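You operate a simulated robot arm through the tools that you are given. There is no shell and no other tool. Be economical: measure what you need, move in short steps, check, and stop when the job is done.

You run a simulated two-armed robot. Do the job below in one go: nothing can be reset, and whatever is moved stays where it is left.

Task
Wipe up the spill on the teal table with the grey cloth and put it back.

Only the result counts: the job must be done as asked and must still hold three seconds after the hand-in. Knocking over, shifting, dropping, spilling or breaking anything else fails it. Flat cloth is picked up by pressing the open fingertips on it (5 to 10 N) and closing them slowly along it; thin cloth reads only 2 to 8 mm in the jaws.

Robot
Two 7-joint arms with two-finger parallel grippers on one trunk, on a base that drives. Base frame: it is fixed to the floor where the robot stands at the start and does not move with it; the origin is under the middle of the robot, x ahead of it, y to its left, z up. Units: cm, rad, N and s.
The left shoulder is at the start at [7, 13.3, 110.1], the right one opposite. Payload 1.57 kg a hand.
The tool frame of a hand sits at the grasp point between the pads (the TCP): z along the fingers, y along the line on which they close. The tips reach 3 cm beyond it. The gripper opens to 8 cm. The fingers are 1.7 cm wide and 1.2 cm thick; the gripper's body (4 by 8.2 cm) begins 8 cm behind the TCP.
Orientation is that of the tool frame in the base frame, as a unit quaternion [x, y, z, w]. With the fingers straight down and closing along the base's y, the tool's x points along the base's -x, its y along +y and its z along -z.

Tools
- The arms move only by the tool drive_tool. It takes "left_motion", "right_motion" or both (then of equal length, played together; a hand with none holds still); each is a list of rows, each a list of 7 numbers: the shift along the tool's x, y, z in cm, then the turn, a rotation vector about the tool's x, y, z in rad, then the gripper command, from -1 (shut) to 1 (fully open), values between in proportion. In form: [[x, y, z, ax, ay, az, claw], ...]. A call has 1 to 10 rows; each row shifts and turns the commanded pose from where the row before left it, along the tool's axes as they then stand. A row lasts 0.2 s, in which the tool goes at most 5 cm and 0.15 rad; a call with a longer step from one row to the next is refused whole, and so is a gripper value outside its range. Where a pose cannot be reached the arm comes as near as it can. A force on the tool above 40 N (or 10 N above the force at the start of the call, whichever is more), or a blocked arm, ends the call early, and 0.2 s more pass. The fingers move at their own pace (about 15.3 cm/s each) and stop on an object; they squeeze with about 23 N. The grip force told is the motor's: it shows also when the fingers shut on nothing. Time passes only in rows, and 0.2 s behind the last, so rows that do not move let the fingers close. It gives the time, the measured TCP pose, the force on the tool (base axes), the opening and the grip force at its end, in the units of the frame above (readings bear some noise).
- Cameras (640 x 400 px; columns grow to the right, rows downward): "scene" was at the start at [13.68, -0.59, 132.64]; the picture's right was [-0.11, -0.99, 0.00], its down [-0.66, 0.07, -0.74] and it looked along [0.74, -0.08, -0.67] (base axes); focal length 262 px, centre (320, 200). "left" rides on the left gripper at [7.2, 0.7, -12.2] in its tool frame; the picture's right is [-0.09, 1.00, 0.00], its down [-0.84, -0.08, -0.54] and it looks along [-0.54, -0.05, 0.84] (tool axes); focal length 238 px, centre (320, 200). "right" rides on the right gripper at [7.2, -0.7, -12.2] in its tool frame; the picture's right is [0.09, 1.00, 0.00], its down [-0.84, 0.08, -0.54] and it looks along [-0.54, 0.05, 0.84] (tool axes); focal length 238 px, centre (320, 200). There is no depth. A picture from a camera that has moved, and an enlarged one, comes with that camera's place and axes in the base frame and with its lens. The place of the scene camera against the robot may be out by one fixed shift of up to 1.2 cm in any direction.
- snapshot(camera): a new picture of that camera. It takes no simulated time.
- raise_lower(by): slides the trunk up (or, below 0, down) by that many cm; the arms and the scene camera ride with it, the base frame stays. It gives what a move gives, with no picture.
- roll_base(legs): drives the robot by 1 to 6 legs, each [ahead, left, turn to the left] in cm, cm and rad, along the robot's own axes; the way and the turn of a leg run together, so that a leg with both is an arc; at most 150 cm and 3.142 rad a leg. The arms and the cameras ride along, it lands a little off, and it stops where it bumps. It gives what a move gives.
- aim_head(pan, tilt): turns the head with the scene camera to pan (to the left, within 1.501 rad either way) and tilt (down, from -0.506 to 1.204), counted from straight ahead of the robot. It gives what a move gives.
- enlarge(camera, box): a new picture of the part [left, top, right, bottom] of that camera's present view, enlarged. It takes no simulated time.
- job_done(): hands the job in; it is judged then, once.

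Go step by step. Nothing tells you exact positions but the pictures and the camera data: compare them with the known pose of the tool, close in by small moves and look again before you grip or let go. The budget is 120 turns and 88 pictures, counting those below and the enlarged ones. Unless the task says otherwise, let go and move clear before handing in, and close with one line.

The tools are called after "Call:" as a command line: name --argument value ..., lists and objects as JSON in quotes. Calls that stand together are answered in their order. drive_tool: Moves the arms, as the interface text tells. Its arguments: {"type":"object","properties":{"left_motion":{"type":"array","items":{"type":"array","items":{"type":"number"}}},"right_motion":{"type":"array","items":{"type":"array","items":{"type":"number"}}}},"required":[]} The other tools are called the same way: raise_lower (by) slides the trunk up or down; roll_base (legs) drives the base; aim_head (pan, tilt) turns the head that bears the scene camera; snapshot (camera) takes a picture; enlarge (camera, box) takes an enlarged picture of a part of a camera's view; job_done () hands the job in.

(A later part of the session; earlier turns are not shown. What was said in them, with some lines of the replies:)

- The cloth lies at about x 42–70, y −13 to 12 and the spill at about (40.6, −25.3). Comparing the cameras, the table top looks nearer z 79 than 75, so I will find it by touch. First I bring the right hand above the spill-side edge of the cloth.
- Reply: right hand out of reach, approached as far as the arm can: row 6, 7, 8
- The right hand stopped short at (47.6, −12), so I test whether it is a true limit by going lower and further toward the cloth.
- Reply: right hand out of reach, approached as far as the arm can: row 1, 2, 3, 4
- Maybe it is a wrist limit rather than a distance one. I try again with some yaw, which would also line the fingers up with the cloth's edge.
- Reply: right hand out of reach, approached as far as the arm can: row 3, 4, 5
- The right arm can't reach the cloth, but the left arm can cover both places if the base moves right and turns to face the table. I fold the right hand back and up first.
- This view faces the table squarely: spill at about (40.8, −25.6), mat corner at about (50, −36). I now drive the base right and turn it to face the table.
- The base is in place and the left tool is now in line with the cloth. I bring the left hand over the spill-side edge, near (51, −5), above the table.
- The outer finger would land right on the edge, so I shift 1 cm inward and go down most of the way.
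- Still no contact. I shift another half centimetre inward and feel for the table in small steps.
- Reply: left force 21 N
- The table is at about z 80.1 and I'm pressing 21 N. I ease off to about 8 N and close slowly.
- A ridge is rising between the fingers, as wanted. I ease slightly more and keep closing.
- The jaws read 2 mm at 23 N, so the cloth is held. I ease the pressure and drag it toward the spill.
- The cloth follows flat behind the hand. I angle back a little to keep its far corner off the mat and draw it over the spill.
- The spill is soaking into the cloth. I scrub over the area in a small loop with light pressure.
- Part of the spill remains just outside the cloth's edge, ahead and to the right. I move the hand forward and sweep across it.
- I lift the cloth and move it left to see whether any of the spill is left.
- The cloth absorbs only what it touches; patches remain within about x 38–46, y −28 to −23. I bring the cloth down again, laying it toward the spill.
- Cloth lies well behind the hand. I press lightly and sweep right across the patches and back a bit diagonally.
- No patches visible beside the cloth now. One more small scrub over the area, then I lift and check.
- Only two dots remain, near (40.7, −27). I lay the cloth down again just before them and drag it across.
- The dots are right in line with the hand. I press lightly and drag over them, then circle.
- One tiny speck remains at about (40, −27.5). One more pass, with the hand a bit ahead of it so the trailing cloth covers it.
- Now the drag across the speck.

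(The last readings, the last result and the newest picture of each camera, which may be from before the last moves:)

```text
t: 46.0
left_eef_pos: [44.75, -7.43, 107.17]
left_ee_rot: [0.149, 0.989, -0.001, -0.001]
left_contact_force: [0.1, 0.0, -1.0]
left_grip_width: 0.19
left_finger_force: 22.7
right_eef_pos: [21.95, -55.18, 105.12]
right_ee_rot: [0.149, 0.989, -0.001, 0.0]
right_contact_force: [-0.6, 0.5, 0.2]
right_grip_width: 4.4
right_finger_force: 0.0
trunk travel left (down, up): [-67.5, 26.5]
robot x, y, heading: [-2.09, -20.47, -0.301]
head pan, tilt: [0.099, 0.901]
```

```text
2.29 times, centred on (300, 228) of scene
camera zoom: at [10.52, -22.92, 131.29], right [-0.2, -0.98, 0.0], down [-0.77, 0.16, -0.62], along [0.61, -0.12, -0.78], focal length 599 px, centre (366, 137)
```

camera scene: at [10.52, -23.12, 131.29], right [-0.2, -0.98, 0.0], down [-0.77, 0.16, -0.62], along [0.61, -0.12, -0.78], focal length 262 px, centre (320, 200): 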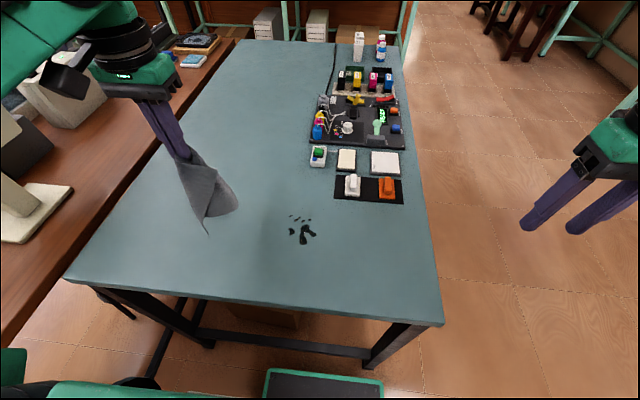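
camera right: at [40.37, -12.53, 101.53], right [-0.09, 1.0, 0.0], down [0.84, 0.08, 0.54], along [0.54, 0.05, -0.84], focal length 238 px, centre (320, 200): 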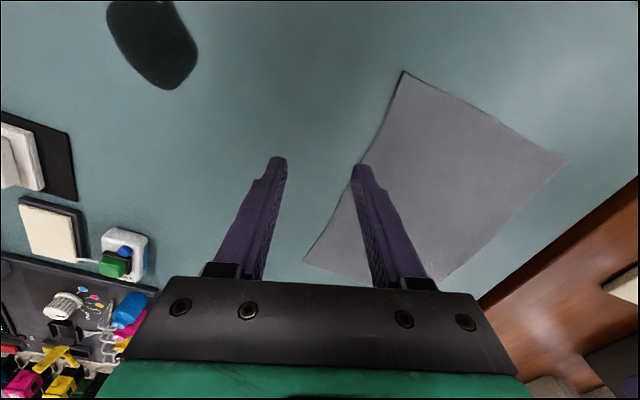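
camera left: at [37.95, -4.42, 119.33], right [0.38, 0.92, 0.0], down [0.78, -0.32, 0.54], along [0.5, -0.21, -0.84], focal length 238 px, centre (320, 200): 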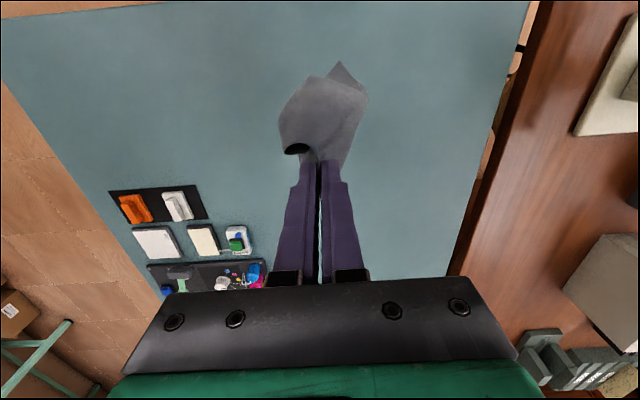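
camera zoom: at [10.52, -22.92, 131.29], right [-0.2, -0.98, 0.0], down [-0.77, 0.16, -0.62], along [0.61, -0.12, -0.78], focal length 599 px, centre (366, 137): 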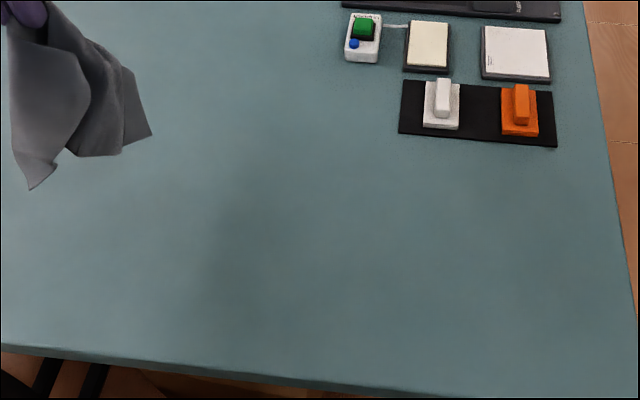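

The table is clean in both views. Next I shift the base left so the left hand can lay the cloth back from its far side.

Call:
roll_base --legs '[[0, 12, 0]]'

Call:
snapshot --camera "scene"

Call:
snapshot --camera "left"

```text
t: 47.3
left_eef_pos: [48.05, 3.83, 107.17]
left_ee_rot: [0.15, 0.989, 0.001, 0.0]
left_contact_force: [-0.3, -0.2, 0.4]
left_grip_width: 0.17
left_finger_force: 23.0
right_eef_pos: [25.35, -43.92, 105.08]
right_ee_rot: [0.15, 0.989, 0.001, 0.0]
right_contact_force: [0.3, 0.1, 0.0]
right_grip_width: 4.42
right_finger_force: 0.0
trunk travel left (down, up): [-67.5, 26.5]
robot x, y, heading: [1.46, -9.03, -0.298]
head pan, tilt: [0.099, 0.901]
```

```text
56 pictures are left
camera scene: at [14.0, -11.73, 131.29], right [-0.2, -0.98, 0.0], down [-0.77, 0.16, -0.62], along [0.61, -0.12, -0.78], focal length 262 px, centre (320, 200)
```

scene: 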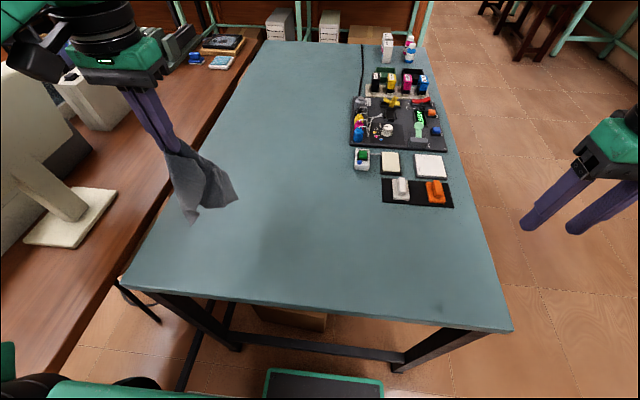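

```text
55 pictures are left
camera left: at [41.42, 6.75, 119.39], right [0.38, 0.92, 0.0], down [0.78, -0.32, 0.54], along [0.5, -0.21, -0.84], focal length 238 px, centre (320, 200)
```

left: 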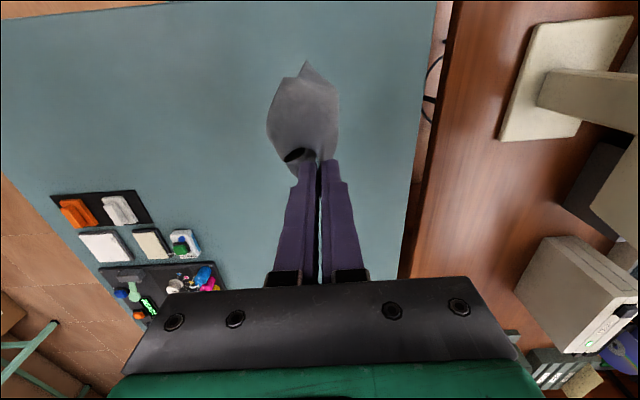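

Now I carry it to the far-left side and lay it down while moving back toward the original grip point.

Call:
drive_tool --left_motion '[[-2.5, 3, 3, 0, 0, 0, -1], [-2.5, 3, 3, 0, 0, 0, -1], [-2.5, 3, 3, 0, 0, 0, -1], [0, 0, 0, 0, 0, 0, -1], [0, -0.5, 2, 0, 0, 0, -1], [0, -0.5, 2, 0, 0, 0, -1], [0, -1, 1.5, 0, 0, 0, -1]]'

Call:
snapshot --camera "left"

Call:
snapshot --camera "scene"

```text
t: 48.9
left_eef_pos: [57.42, 8.3, 92.57]
left_ee_rot: [0.15, 0.989, 0.0, 0.001]
left_contact_force: [-0.6, 0.2, 0.5]
left_grip_width: 0.19
left_finger_force: 22.6
right_eef_pos: [25.39, -43.89, 105.11]
right_ee_rot: [0.15, 0.989, 0.001, 0.0]
right_contact_force: [-0.4, 0.4, -0.7]
right_grip_width: 4.36
right_finger_force: 0.1
trunk travel left (down, up): [-67.5, 26.5]
robot x, y, heading: [1.23, -9.02, -0.305]
head pan, tilt: [0.099, 0.901]
```

```text
54 pictures are left
camera left: at [50.64, 11.28, 104.83], right [0.38, 0.92, 0.0], down [0.78, -0.32, 0.54], along [0.5, -0.21, -0.84], focal length 238 px, centre (320, 200)
```

left: 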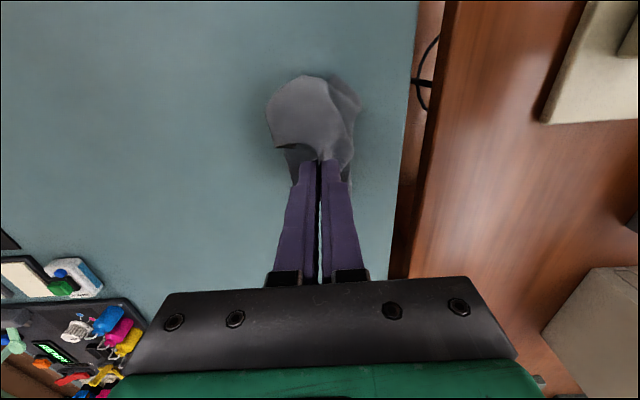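

```text
53 pictures are left
camera scene: at [14.02, -11.65, 131.29], right [-0.2, -0.98, 0.0], down [-0.77, 0.16, -0.62], along [0.61, -0.12, -0.78], focal length 262 px, centre (320, 200)
```

scene: 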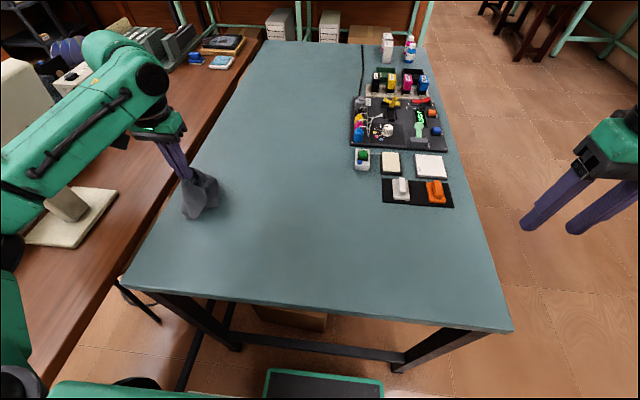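

Call:
drive_tool --left_motion '[[0.2, -1.8, 1.3, 0, 0, 0, -1], [0.2, -1.8, 1.3, 0, 0, 0, -1], [0.2, -1.8, 1.3, 0, 0, 0, -1], [0.2, -1.8, 1.3, 0, 0, 0, -1], [0.2, -1.8, 1.3, 0, 0, 0, -1], [0.2, -1.8, 1.3, 0, 0, 0, -1], [0.2, -1.8, 1.2, 0, 0, 0, -1], [0, -1, 0, 0, 0, 0, -1]]'

Call:
snapshot --camera "left"

Call:
enlarge --camera "scene" --box '[100, 140, 380, 315]'

```text
t: 50.7
left_eef_pos: [52.0, -4.2, 83.67]
left_ee_rot: [0.15, 0.989, 0.001, 0.001]
left_contact_force: [0.2, -0.5, -0.7]
left_grip_width: 0.19
left_finger_force: 23.0
right_eef_pos: [25.41, -43.84, 105.08]
right_ee_rot: [0.149, 0.989, 0.0, 0.0]
right_contact_force: [-0.3, 0.3, -0.6]
right_grip_width: 4.4
right_finger_force: 0.0
trunk travel left (down, up): [-67.5, 26.5]
robot x, y, heading: [1.61, -8.93, -0.304]
head pan, tilt: [0.099, 0.901]
```

```text
52 pictures are left
camera left: at [45.32, -1.32, 95.82], right [0.38, 0.92, 0.0], down [0.78, -0.32, 0.54], along [0.5, -0.21, -0.84], focal length 238 px, centre (320, 200)
```

left: 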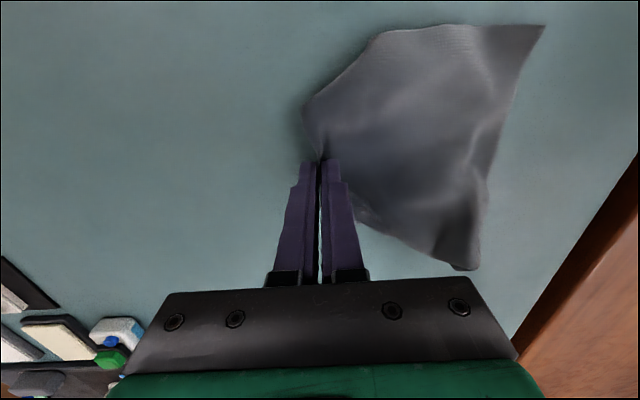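

```text
2.29 times, centred on (240, 228) of scene
camera zoom: at [14.03, -11.63, 131.29], right [-0.2, -0.98, 0.0], down [-0.77, 0.16, -0.62], along [0.61, -0.12, -0.78], focal length 599 px, centre (503, 137)
```

zoom: 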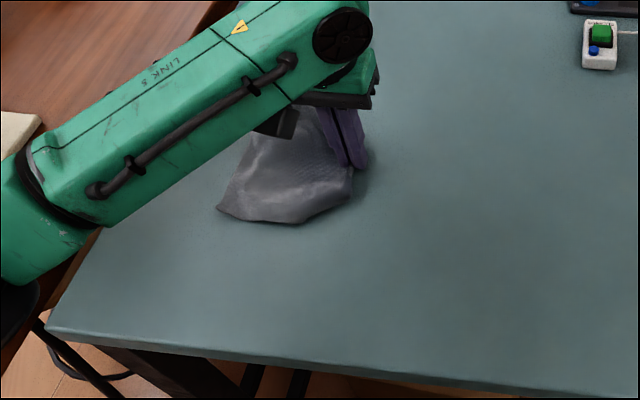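

The cloth lies nearly where it was: the D and A corners are within about 3 cm. I release slowly and rise to look.

Call:
drive_tool --left_motion '[[0, -0.3, 0.2, 0, 0, 0, -1], [0, 0, 0, 0, 0, 0, -0.85], [0, 0, 0, 0, 0, 0, -0.7], [0, 0, 0, 0, 0, 0, -0.6], [0, 0, -1, 0, 0, 0, -0.5], [0, 0, -2, 0, 0, 0, -0.5], [0, 0, -3, 0, 0, 0, -0.5], [0, 0, -3, 0, 0, 0, -0.5], [0, -3, -3, 0, 0, 0, -0.5]]'

Call:
snapshot --camera "left"

Call:
enlarge --camera "scene" --box '[100, 140, 380, 315]'

```text
t: 52.7
left_eef_pos: [51.04, -7.41, 95.41]
left_ee_rot: [0.149, 0.989, 0.001, -0.001]
left_contact_force: [0.0, -1.1, -0.1]
left_grip_width: 2.01
left_finger_force: 0.2
right_eef_pos: [25.39, -44.03, 105.07]
right_ee_rot: [0.149, 0.989, 0.001, 0.001]
right_contact_force: [-0.4, -0.5, -0.2]
right_grip_width: 4.41
right_finger_force: 0.2
trunk travel left (down, up): [-67.5, 26.5]
robot x, y, heading: [1.68, -9.16, -0.297]
head pan, tilt: [0.099, 0.901]
```

```text
50 pictures are left
camera left: at [44.21, -4.53, 107.64], right [0.38, 0.92, 0.0], down [0.78, -0.32, 0.54], along [0.5, -0.2, -0.84], focal length 238 px, centre (320, 200)
```

left: 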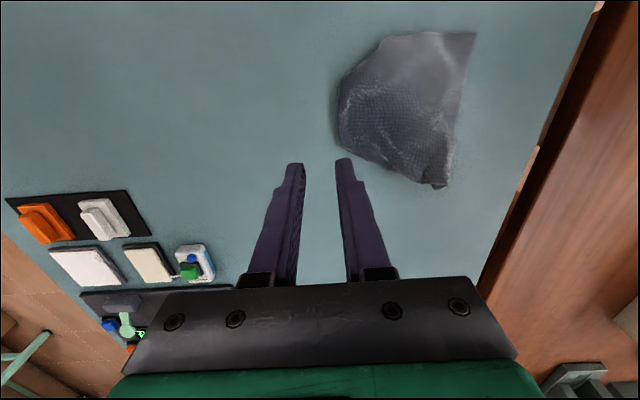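

```text
2.29 times, centred on (240, 228) of scene
camera zoom: at [13.97, -11.81, 131.29], right [-0.2, -0.98, 0.0], down [-0.77, 0.16, -0.62], along [0.61, -0.12, -0.78], focal length 599 px, centre (503, 137)
```

zoom: 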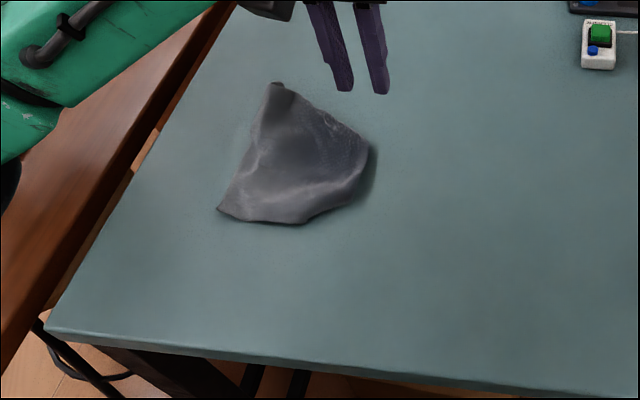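

The spill is gone and the cloth is back but partly folded, with its centre about 3 cm off. I look closely at how the flaps lie before improving it.

Call:
enlarge --camera "left" --box '[310, 10, 510, 210]'

Call:
enlarge --camera "scene" --box '[180, 160, 280, 250]'

```text
2.00 times, centred on (410, 110) of left
camera zoom: at [44.21, -4.53, 107.64], right [0.38, 0.92, 0.0], down [0.78, -0.32, 0.54], along [0.5, -0.2, -0.84], focal length 477 px, centre (140, 380)
```

zoom: 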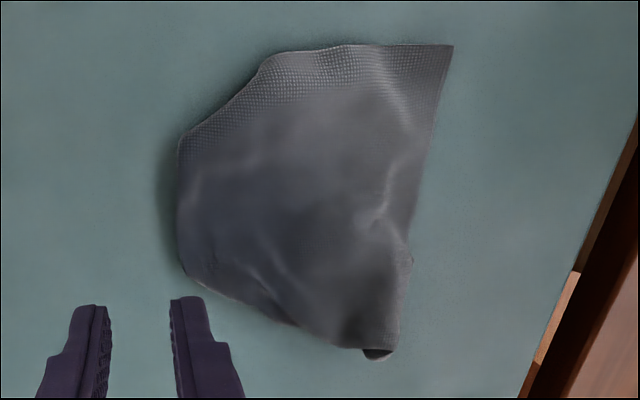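

```text
4.44 times, centred on (230, 205) of scene
camera zoom: at [13.97, -11.81, 131.29], right [-0.2, -0.98, 0.0], down [-0.77, 0.16, -0.62], along [0.61, -0.12, -0.78], focal length 1165 px, centre (720, 178)
```

zoom: 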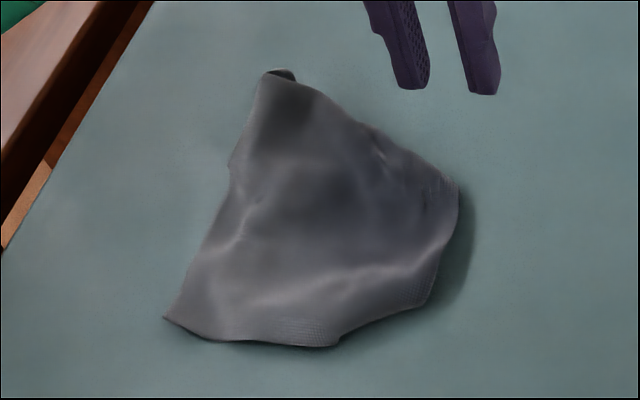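

The cloth is loosely folded but in its place, about 2–3 cm short of its old centre. I pinch it near its spill-side rim and draw it that last bit.

Call:
drive_tool --left_motion '[[-1.4, 3.9, 0, 0, 0, 0, -0.2], [-1.4, 3.9, 2, 0, 0, 0, -0.2], [0, 0, 4, 0, 0, 0, -0.2], [0, 0, 3, 0, 0, 0, -0.2], [0, 0, 1.5, 0, 0, 0, -0.2], [0, 0, 0.8, 0, 0, 0, -0.2]]'

Call:
snapshot --camera "left"

```text
t: 54.1
left_eef_pos: [56.16, -0.65, 84.02]
left_ee_rot: [0.15, 0.989, 0.001, 0.0]
left_contact_force: [-0.1, 0.5, 0.7]
left_grip_width: 3.23
left_finger_force: 0.0
right_eef_pos: [25.44, -43.84, 105.08]
right_ee_rot: [0.149, 0.989, 0.0, -0.001]
right_contact_force: [0.4, 0.4, 0.3]
right_grip_width: 4.41
right_finger_force: 0.1
trunk travel left (down, up): [-67.5, 26.5]
robot x, y, heading: [1.69, -9.0, -0.301]
head pan, tilt: [0.099, 0.901]
```

```text
46 pictures are left
camera left: at [49.39, 2.26, 96.32], right [0.38, 0.92, 0.0], down [0.78, -0.32, 0.54], along [0.5, -0.21, -0.84], focal length 238 px, centre (320, 200)
```

left: 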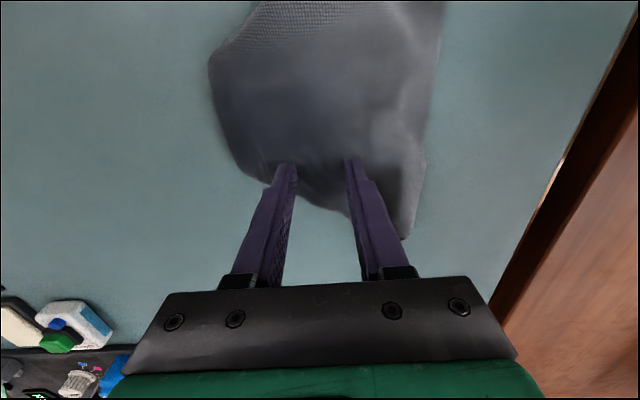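

Fingertips are just inside the far fold. I press down and close slowly.

Call:
drive_tool --left_motion '[[0, 0, 0.5, 0, 0, 0, -0.2], [0, 0, 0.45, 0, 0, 0, -0.2], [0, 0, 0, 0, 0, 0, -0.3], [0, 0, 0, 0, 0, 0, -0.4], [0, 0, 0, 0, 0, 0, -0.5], [0, 0, 0, 0, 0, 0, -0.6], [0, 0, 0, 0, 0, 0, -0.7], [0, 0, 0, 0, 0, 0, -0.85], [0, 0, 0, 0, 0, 0, -1], [0, 0, 0, 0, 0, 0, -1]]'

Call:
snapshot --camera "left"

```text
t: 56.3
left_eef_pos: [56.06, -0.76, 83.28]
left_ee_rot: [0.149, 0.989, 0.0, 0.0]
left_contact_force: [-0.3, 0.6, 4.2]
left_grip_width: 0.2
left_finger_force: 23.4
right_eef_pos: [25.36, -43.91, 105.07]
right_ee_rot: [0.15, 0.989, 0.0, 0.0]
right_contact_force: [1.1, -0.4, 1.3]
right_grip_width: 4.42
right_finger_force: 0.0
trunk travel left (down, up): [-67.5, 26.5]
robot x, y, heading: [1.47, -8.95, -0.305]
head pan, tilt: [0.099, 0.901]
```

```text
45 pictures are left
camera left: at [49.32, 2.21, 95.44], right [0.38, 0.92, 0.0], down [0.78, -0.32, 0.54], along [0.5, -0.21, -0.84], focal length 238 px, centre (320, 200)
```

left: 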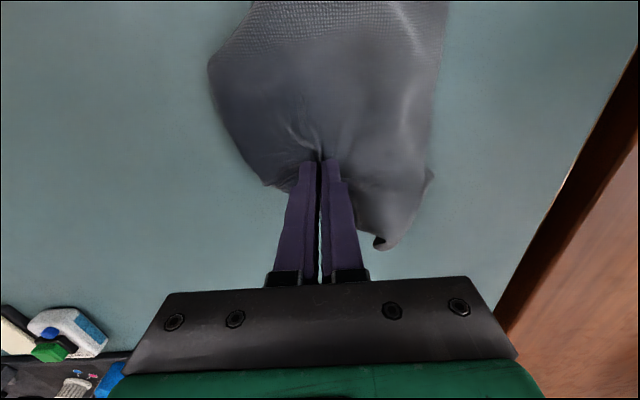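

Call:
drive_tool --left_motion '[[0, 0, -0.15, 0, 0, 0, -1], [-0.9, -0.3, 0, 0, 0, 0, -1], [-0.9, -0.3, 0, 0, 0, 0, -1], [-0.9, -0.3, 0, 0, 0, 0, -1], [-0.8, -0.3, 0, 0, 0, 0, -1], [0, 0, 0, 0, 0, 0, -0.85], [0, 0, 0, 0, 0, 0, -0.7], [0, 0, 0, 0, 0, 0, -0.6], [0, 0, -1, 0, 0, 0, -0.5], [0, 0, -2, 0, 0, 0, -0.5]]'

Call:
drive_tool --left_motion '[[0, 0, -4, 0, 0, 0, -0.5], [0, 0, -4, 0, 0, 0, -0.5], [0, -3, -3, 0, 0, 0, -0.5], [0, -4, 0, 0, 0, 0, -0.5], [0, -4, 0, 0, 0, 0, -0.5]]'

Call:
snapshot --camera "left"

Call:
snapshot --camera "scene"

```text
t: 58.5
left_eef_pos: [59.13, -2.88, 86.41]
left_ee_rot: [0.15, 0.989, -0.001, 0.0]
left_contact_force: [0.0, 0.0, 0.2]
left_grip_width: 1.99
left_finger_force: 0.1
right_eef_pos: [25.39, -43.86, 105.06]
right_ee_rot: [0.149, 0.989, 0.0, 0.0]
right_contact_force: [-0.1, -0.2, -0.2]
right_grip_width: 4.41
right_finger_force: 0.0
trunk travel left (down, up): [-67.5, 26.5]
robot x, y, heading: [1.48, -8.93, -0.297]
head pan, tilt: [0.099, 0.901]
```

```text
t: 59.7
left_eef_pos: [55.8, -13.47, 97.37]
left_ee_rot: [0.149, 0.989, 0.001, -0.001]
left_contact_force: [-0.6, -0.1, -0.9]
left_grip_width: 1.99
left_finger_force: 0.1
right_eef_pos: [25.38, -44.04, 105.08]
right_ee_rot: [0.149, 0.989, 0.001, 0.0]
right_contact_force: [-0.4, 0.4, 0.0]
right_grip_width: 4.43
right_finger_force: 0.1
trunk travel left (down, up): [-67.5, 26.5]
robot x, y, heading: [1.81, -8.68, -0.297]
head pan, tilt: [0.099, 0.901]
```

```text
44 pictures are left
camera left: at [49.03, -10.63, 109.56], right [0.38, 0.92, 0.0], down [0.78, -0.32, 0.54], along [0.5, -0.21, -0.84], focal length 238 px, centre (320, 200)
```

left: 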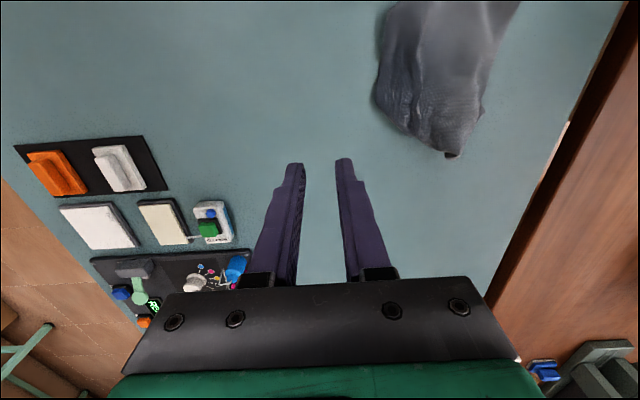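

```text
43 pictures are left
camera scene: at [14.01, -11.77, 131.29], right [-0.2, -0.98, 0.0], down [-0.77, 0.16, -0.62], along [0.61, -0.12, -0.78], focal length 262 px, centre (320, 200)
```

scene: 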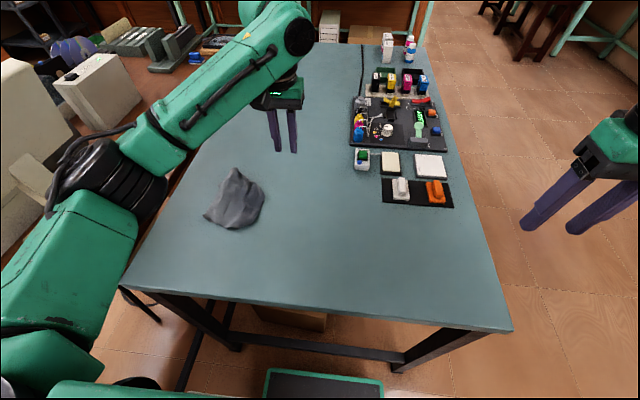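

The cloth's centre now sits at about (56, 0), matching where it started. A last close look at the spill area before finishing.

Call:
enlarge --camera "scene" --box '[180, 150, 460, 325]'

```text
2.29 times, centred on (320, 238) of scene
camera zoom: at [14.01, -11.77, 131.29], right [-0.2, -0.98, 0.0], down [-0.77, 0.16, -0.62], along [0.61, -0.12, -0.78], focal length 599 px, centre (320, 114)
```

zoom: 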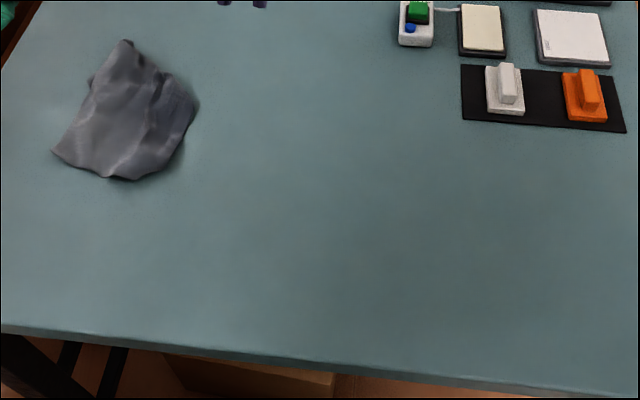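

The table is clean, the cloth is back in its place and the hand is clear, so I hand in.

Call:
job_done

```text
The job is handed in.
```

The spill is wiped up with no trace left in the last pictures. The grey cloth is back where it started, its centre within about 1 cm, but bunched and folded rather than flat as before. As far as the pictures show, nothing else on the table was moved.
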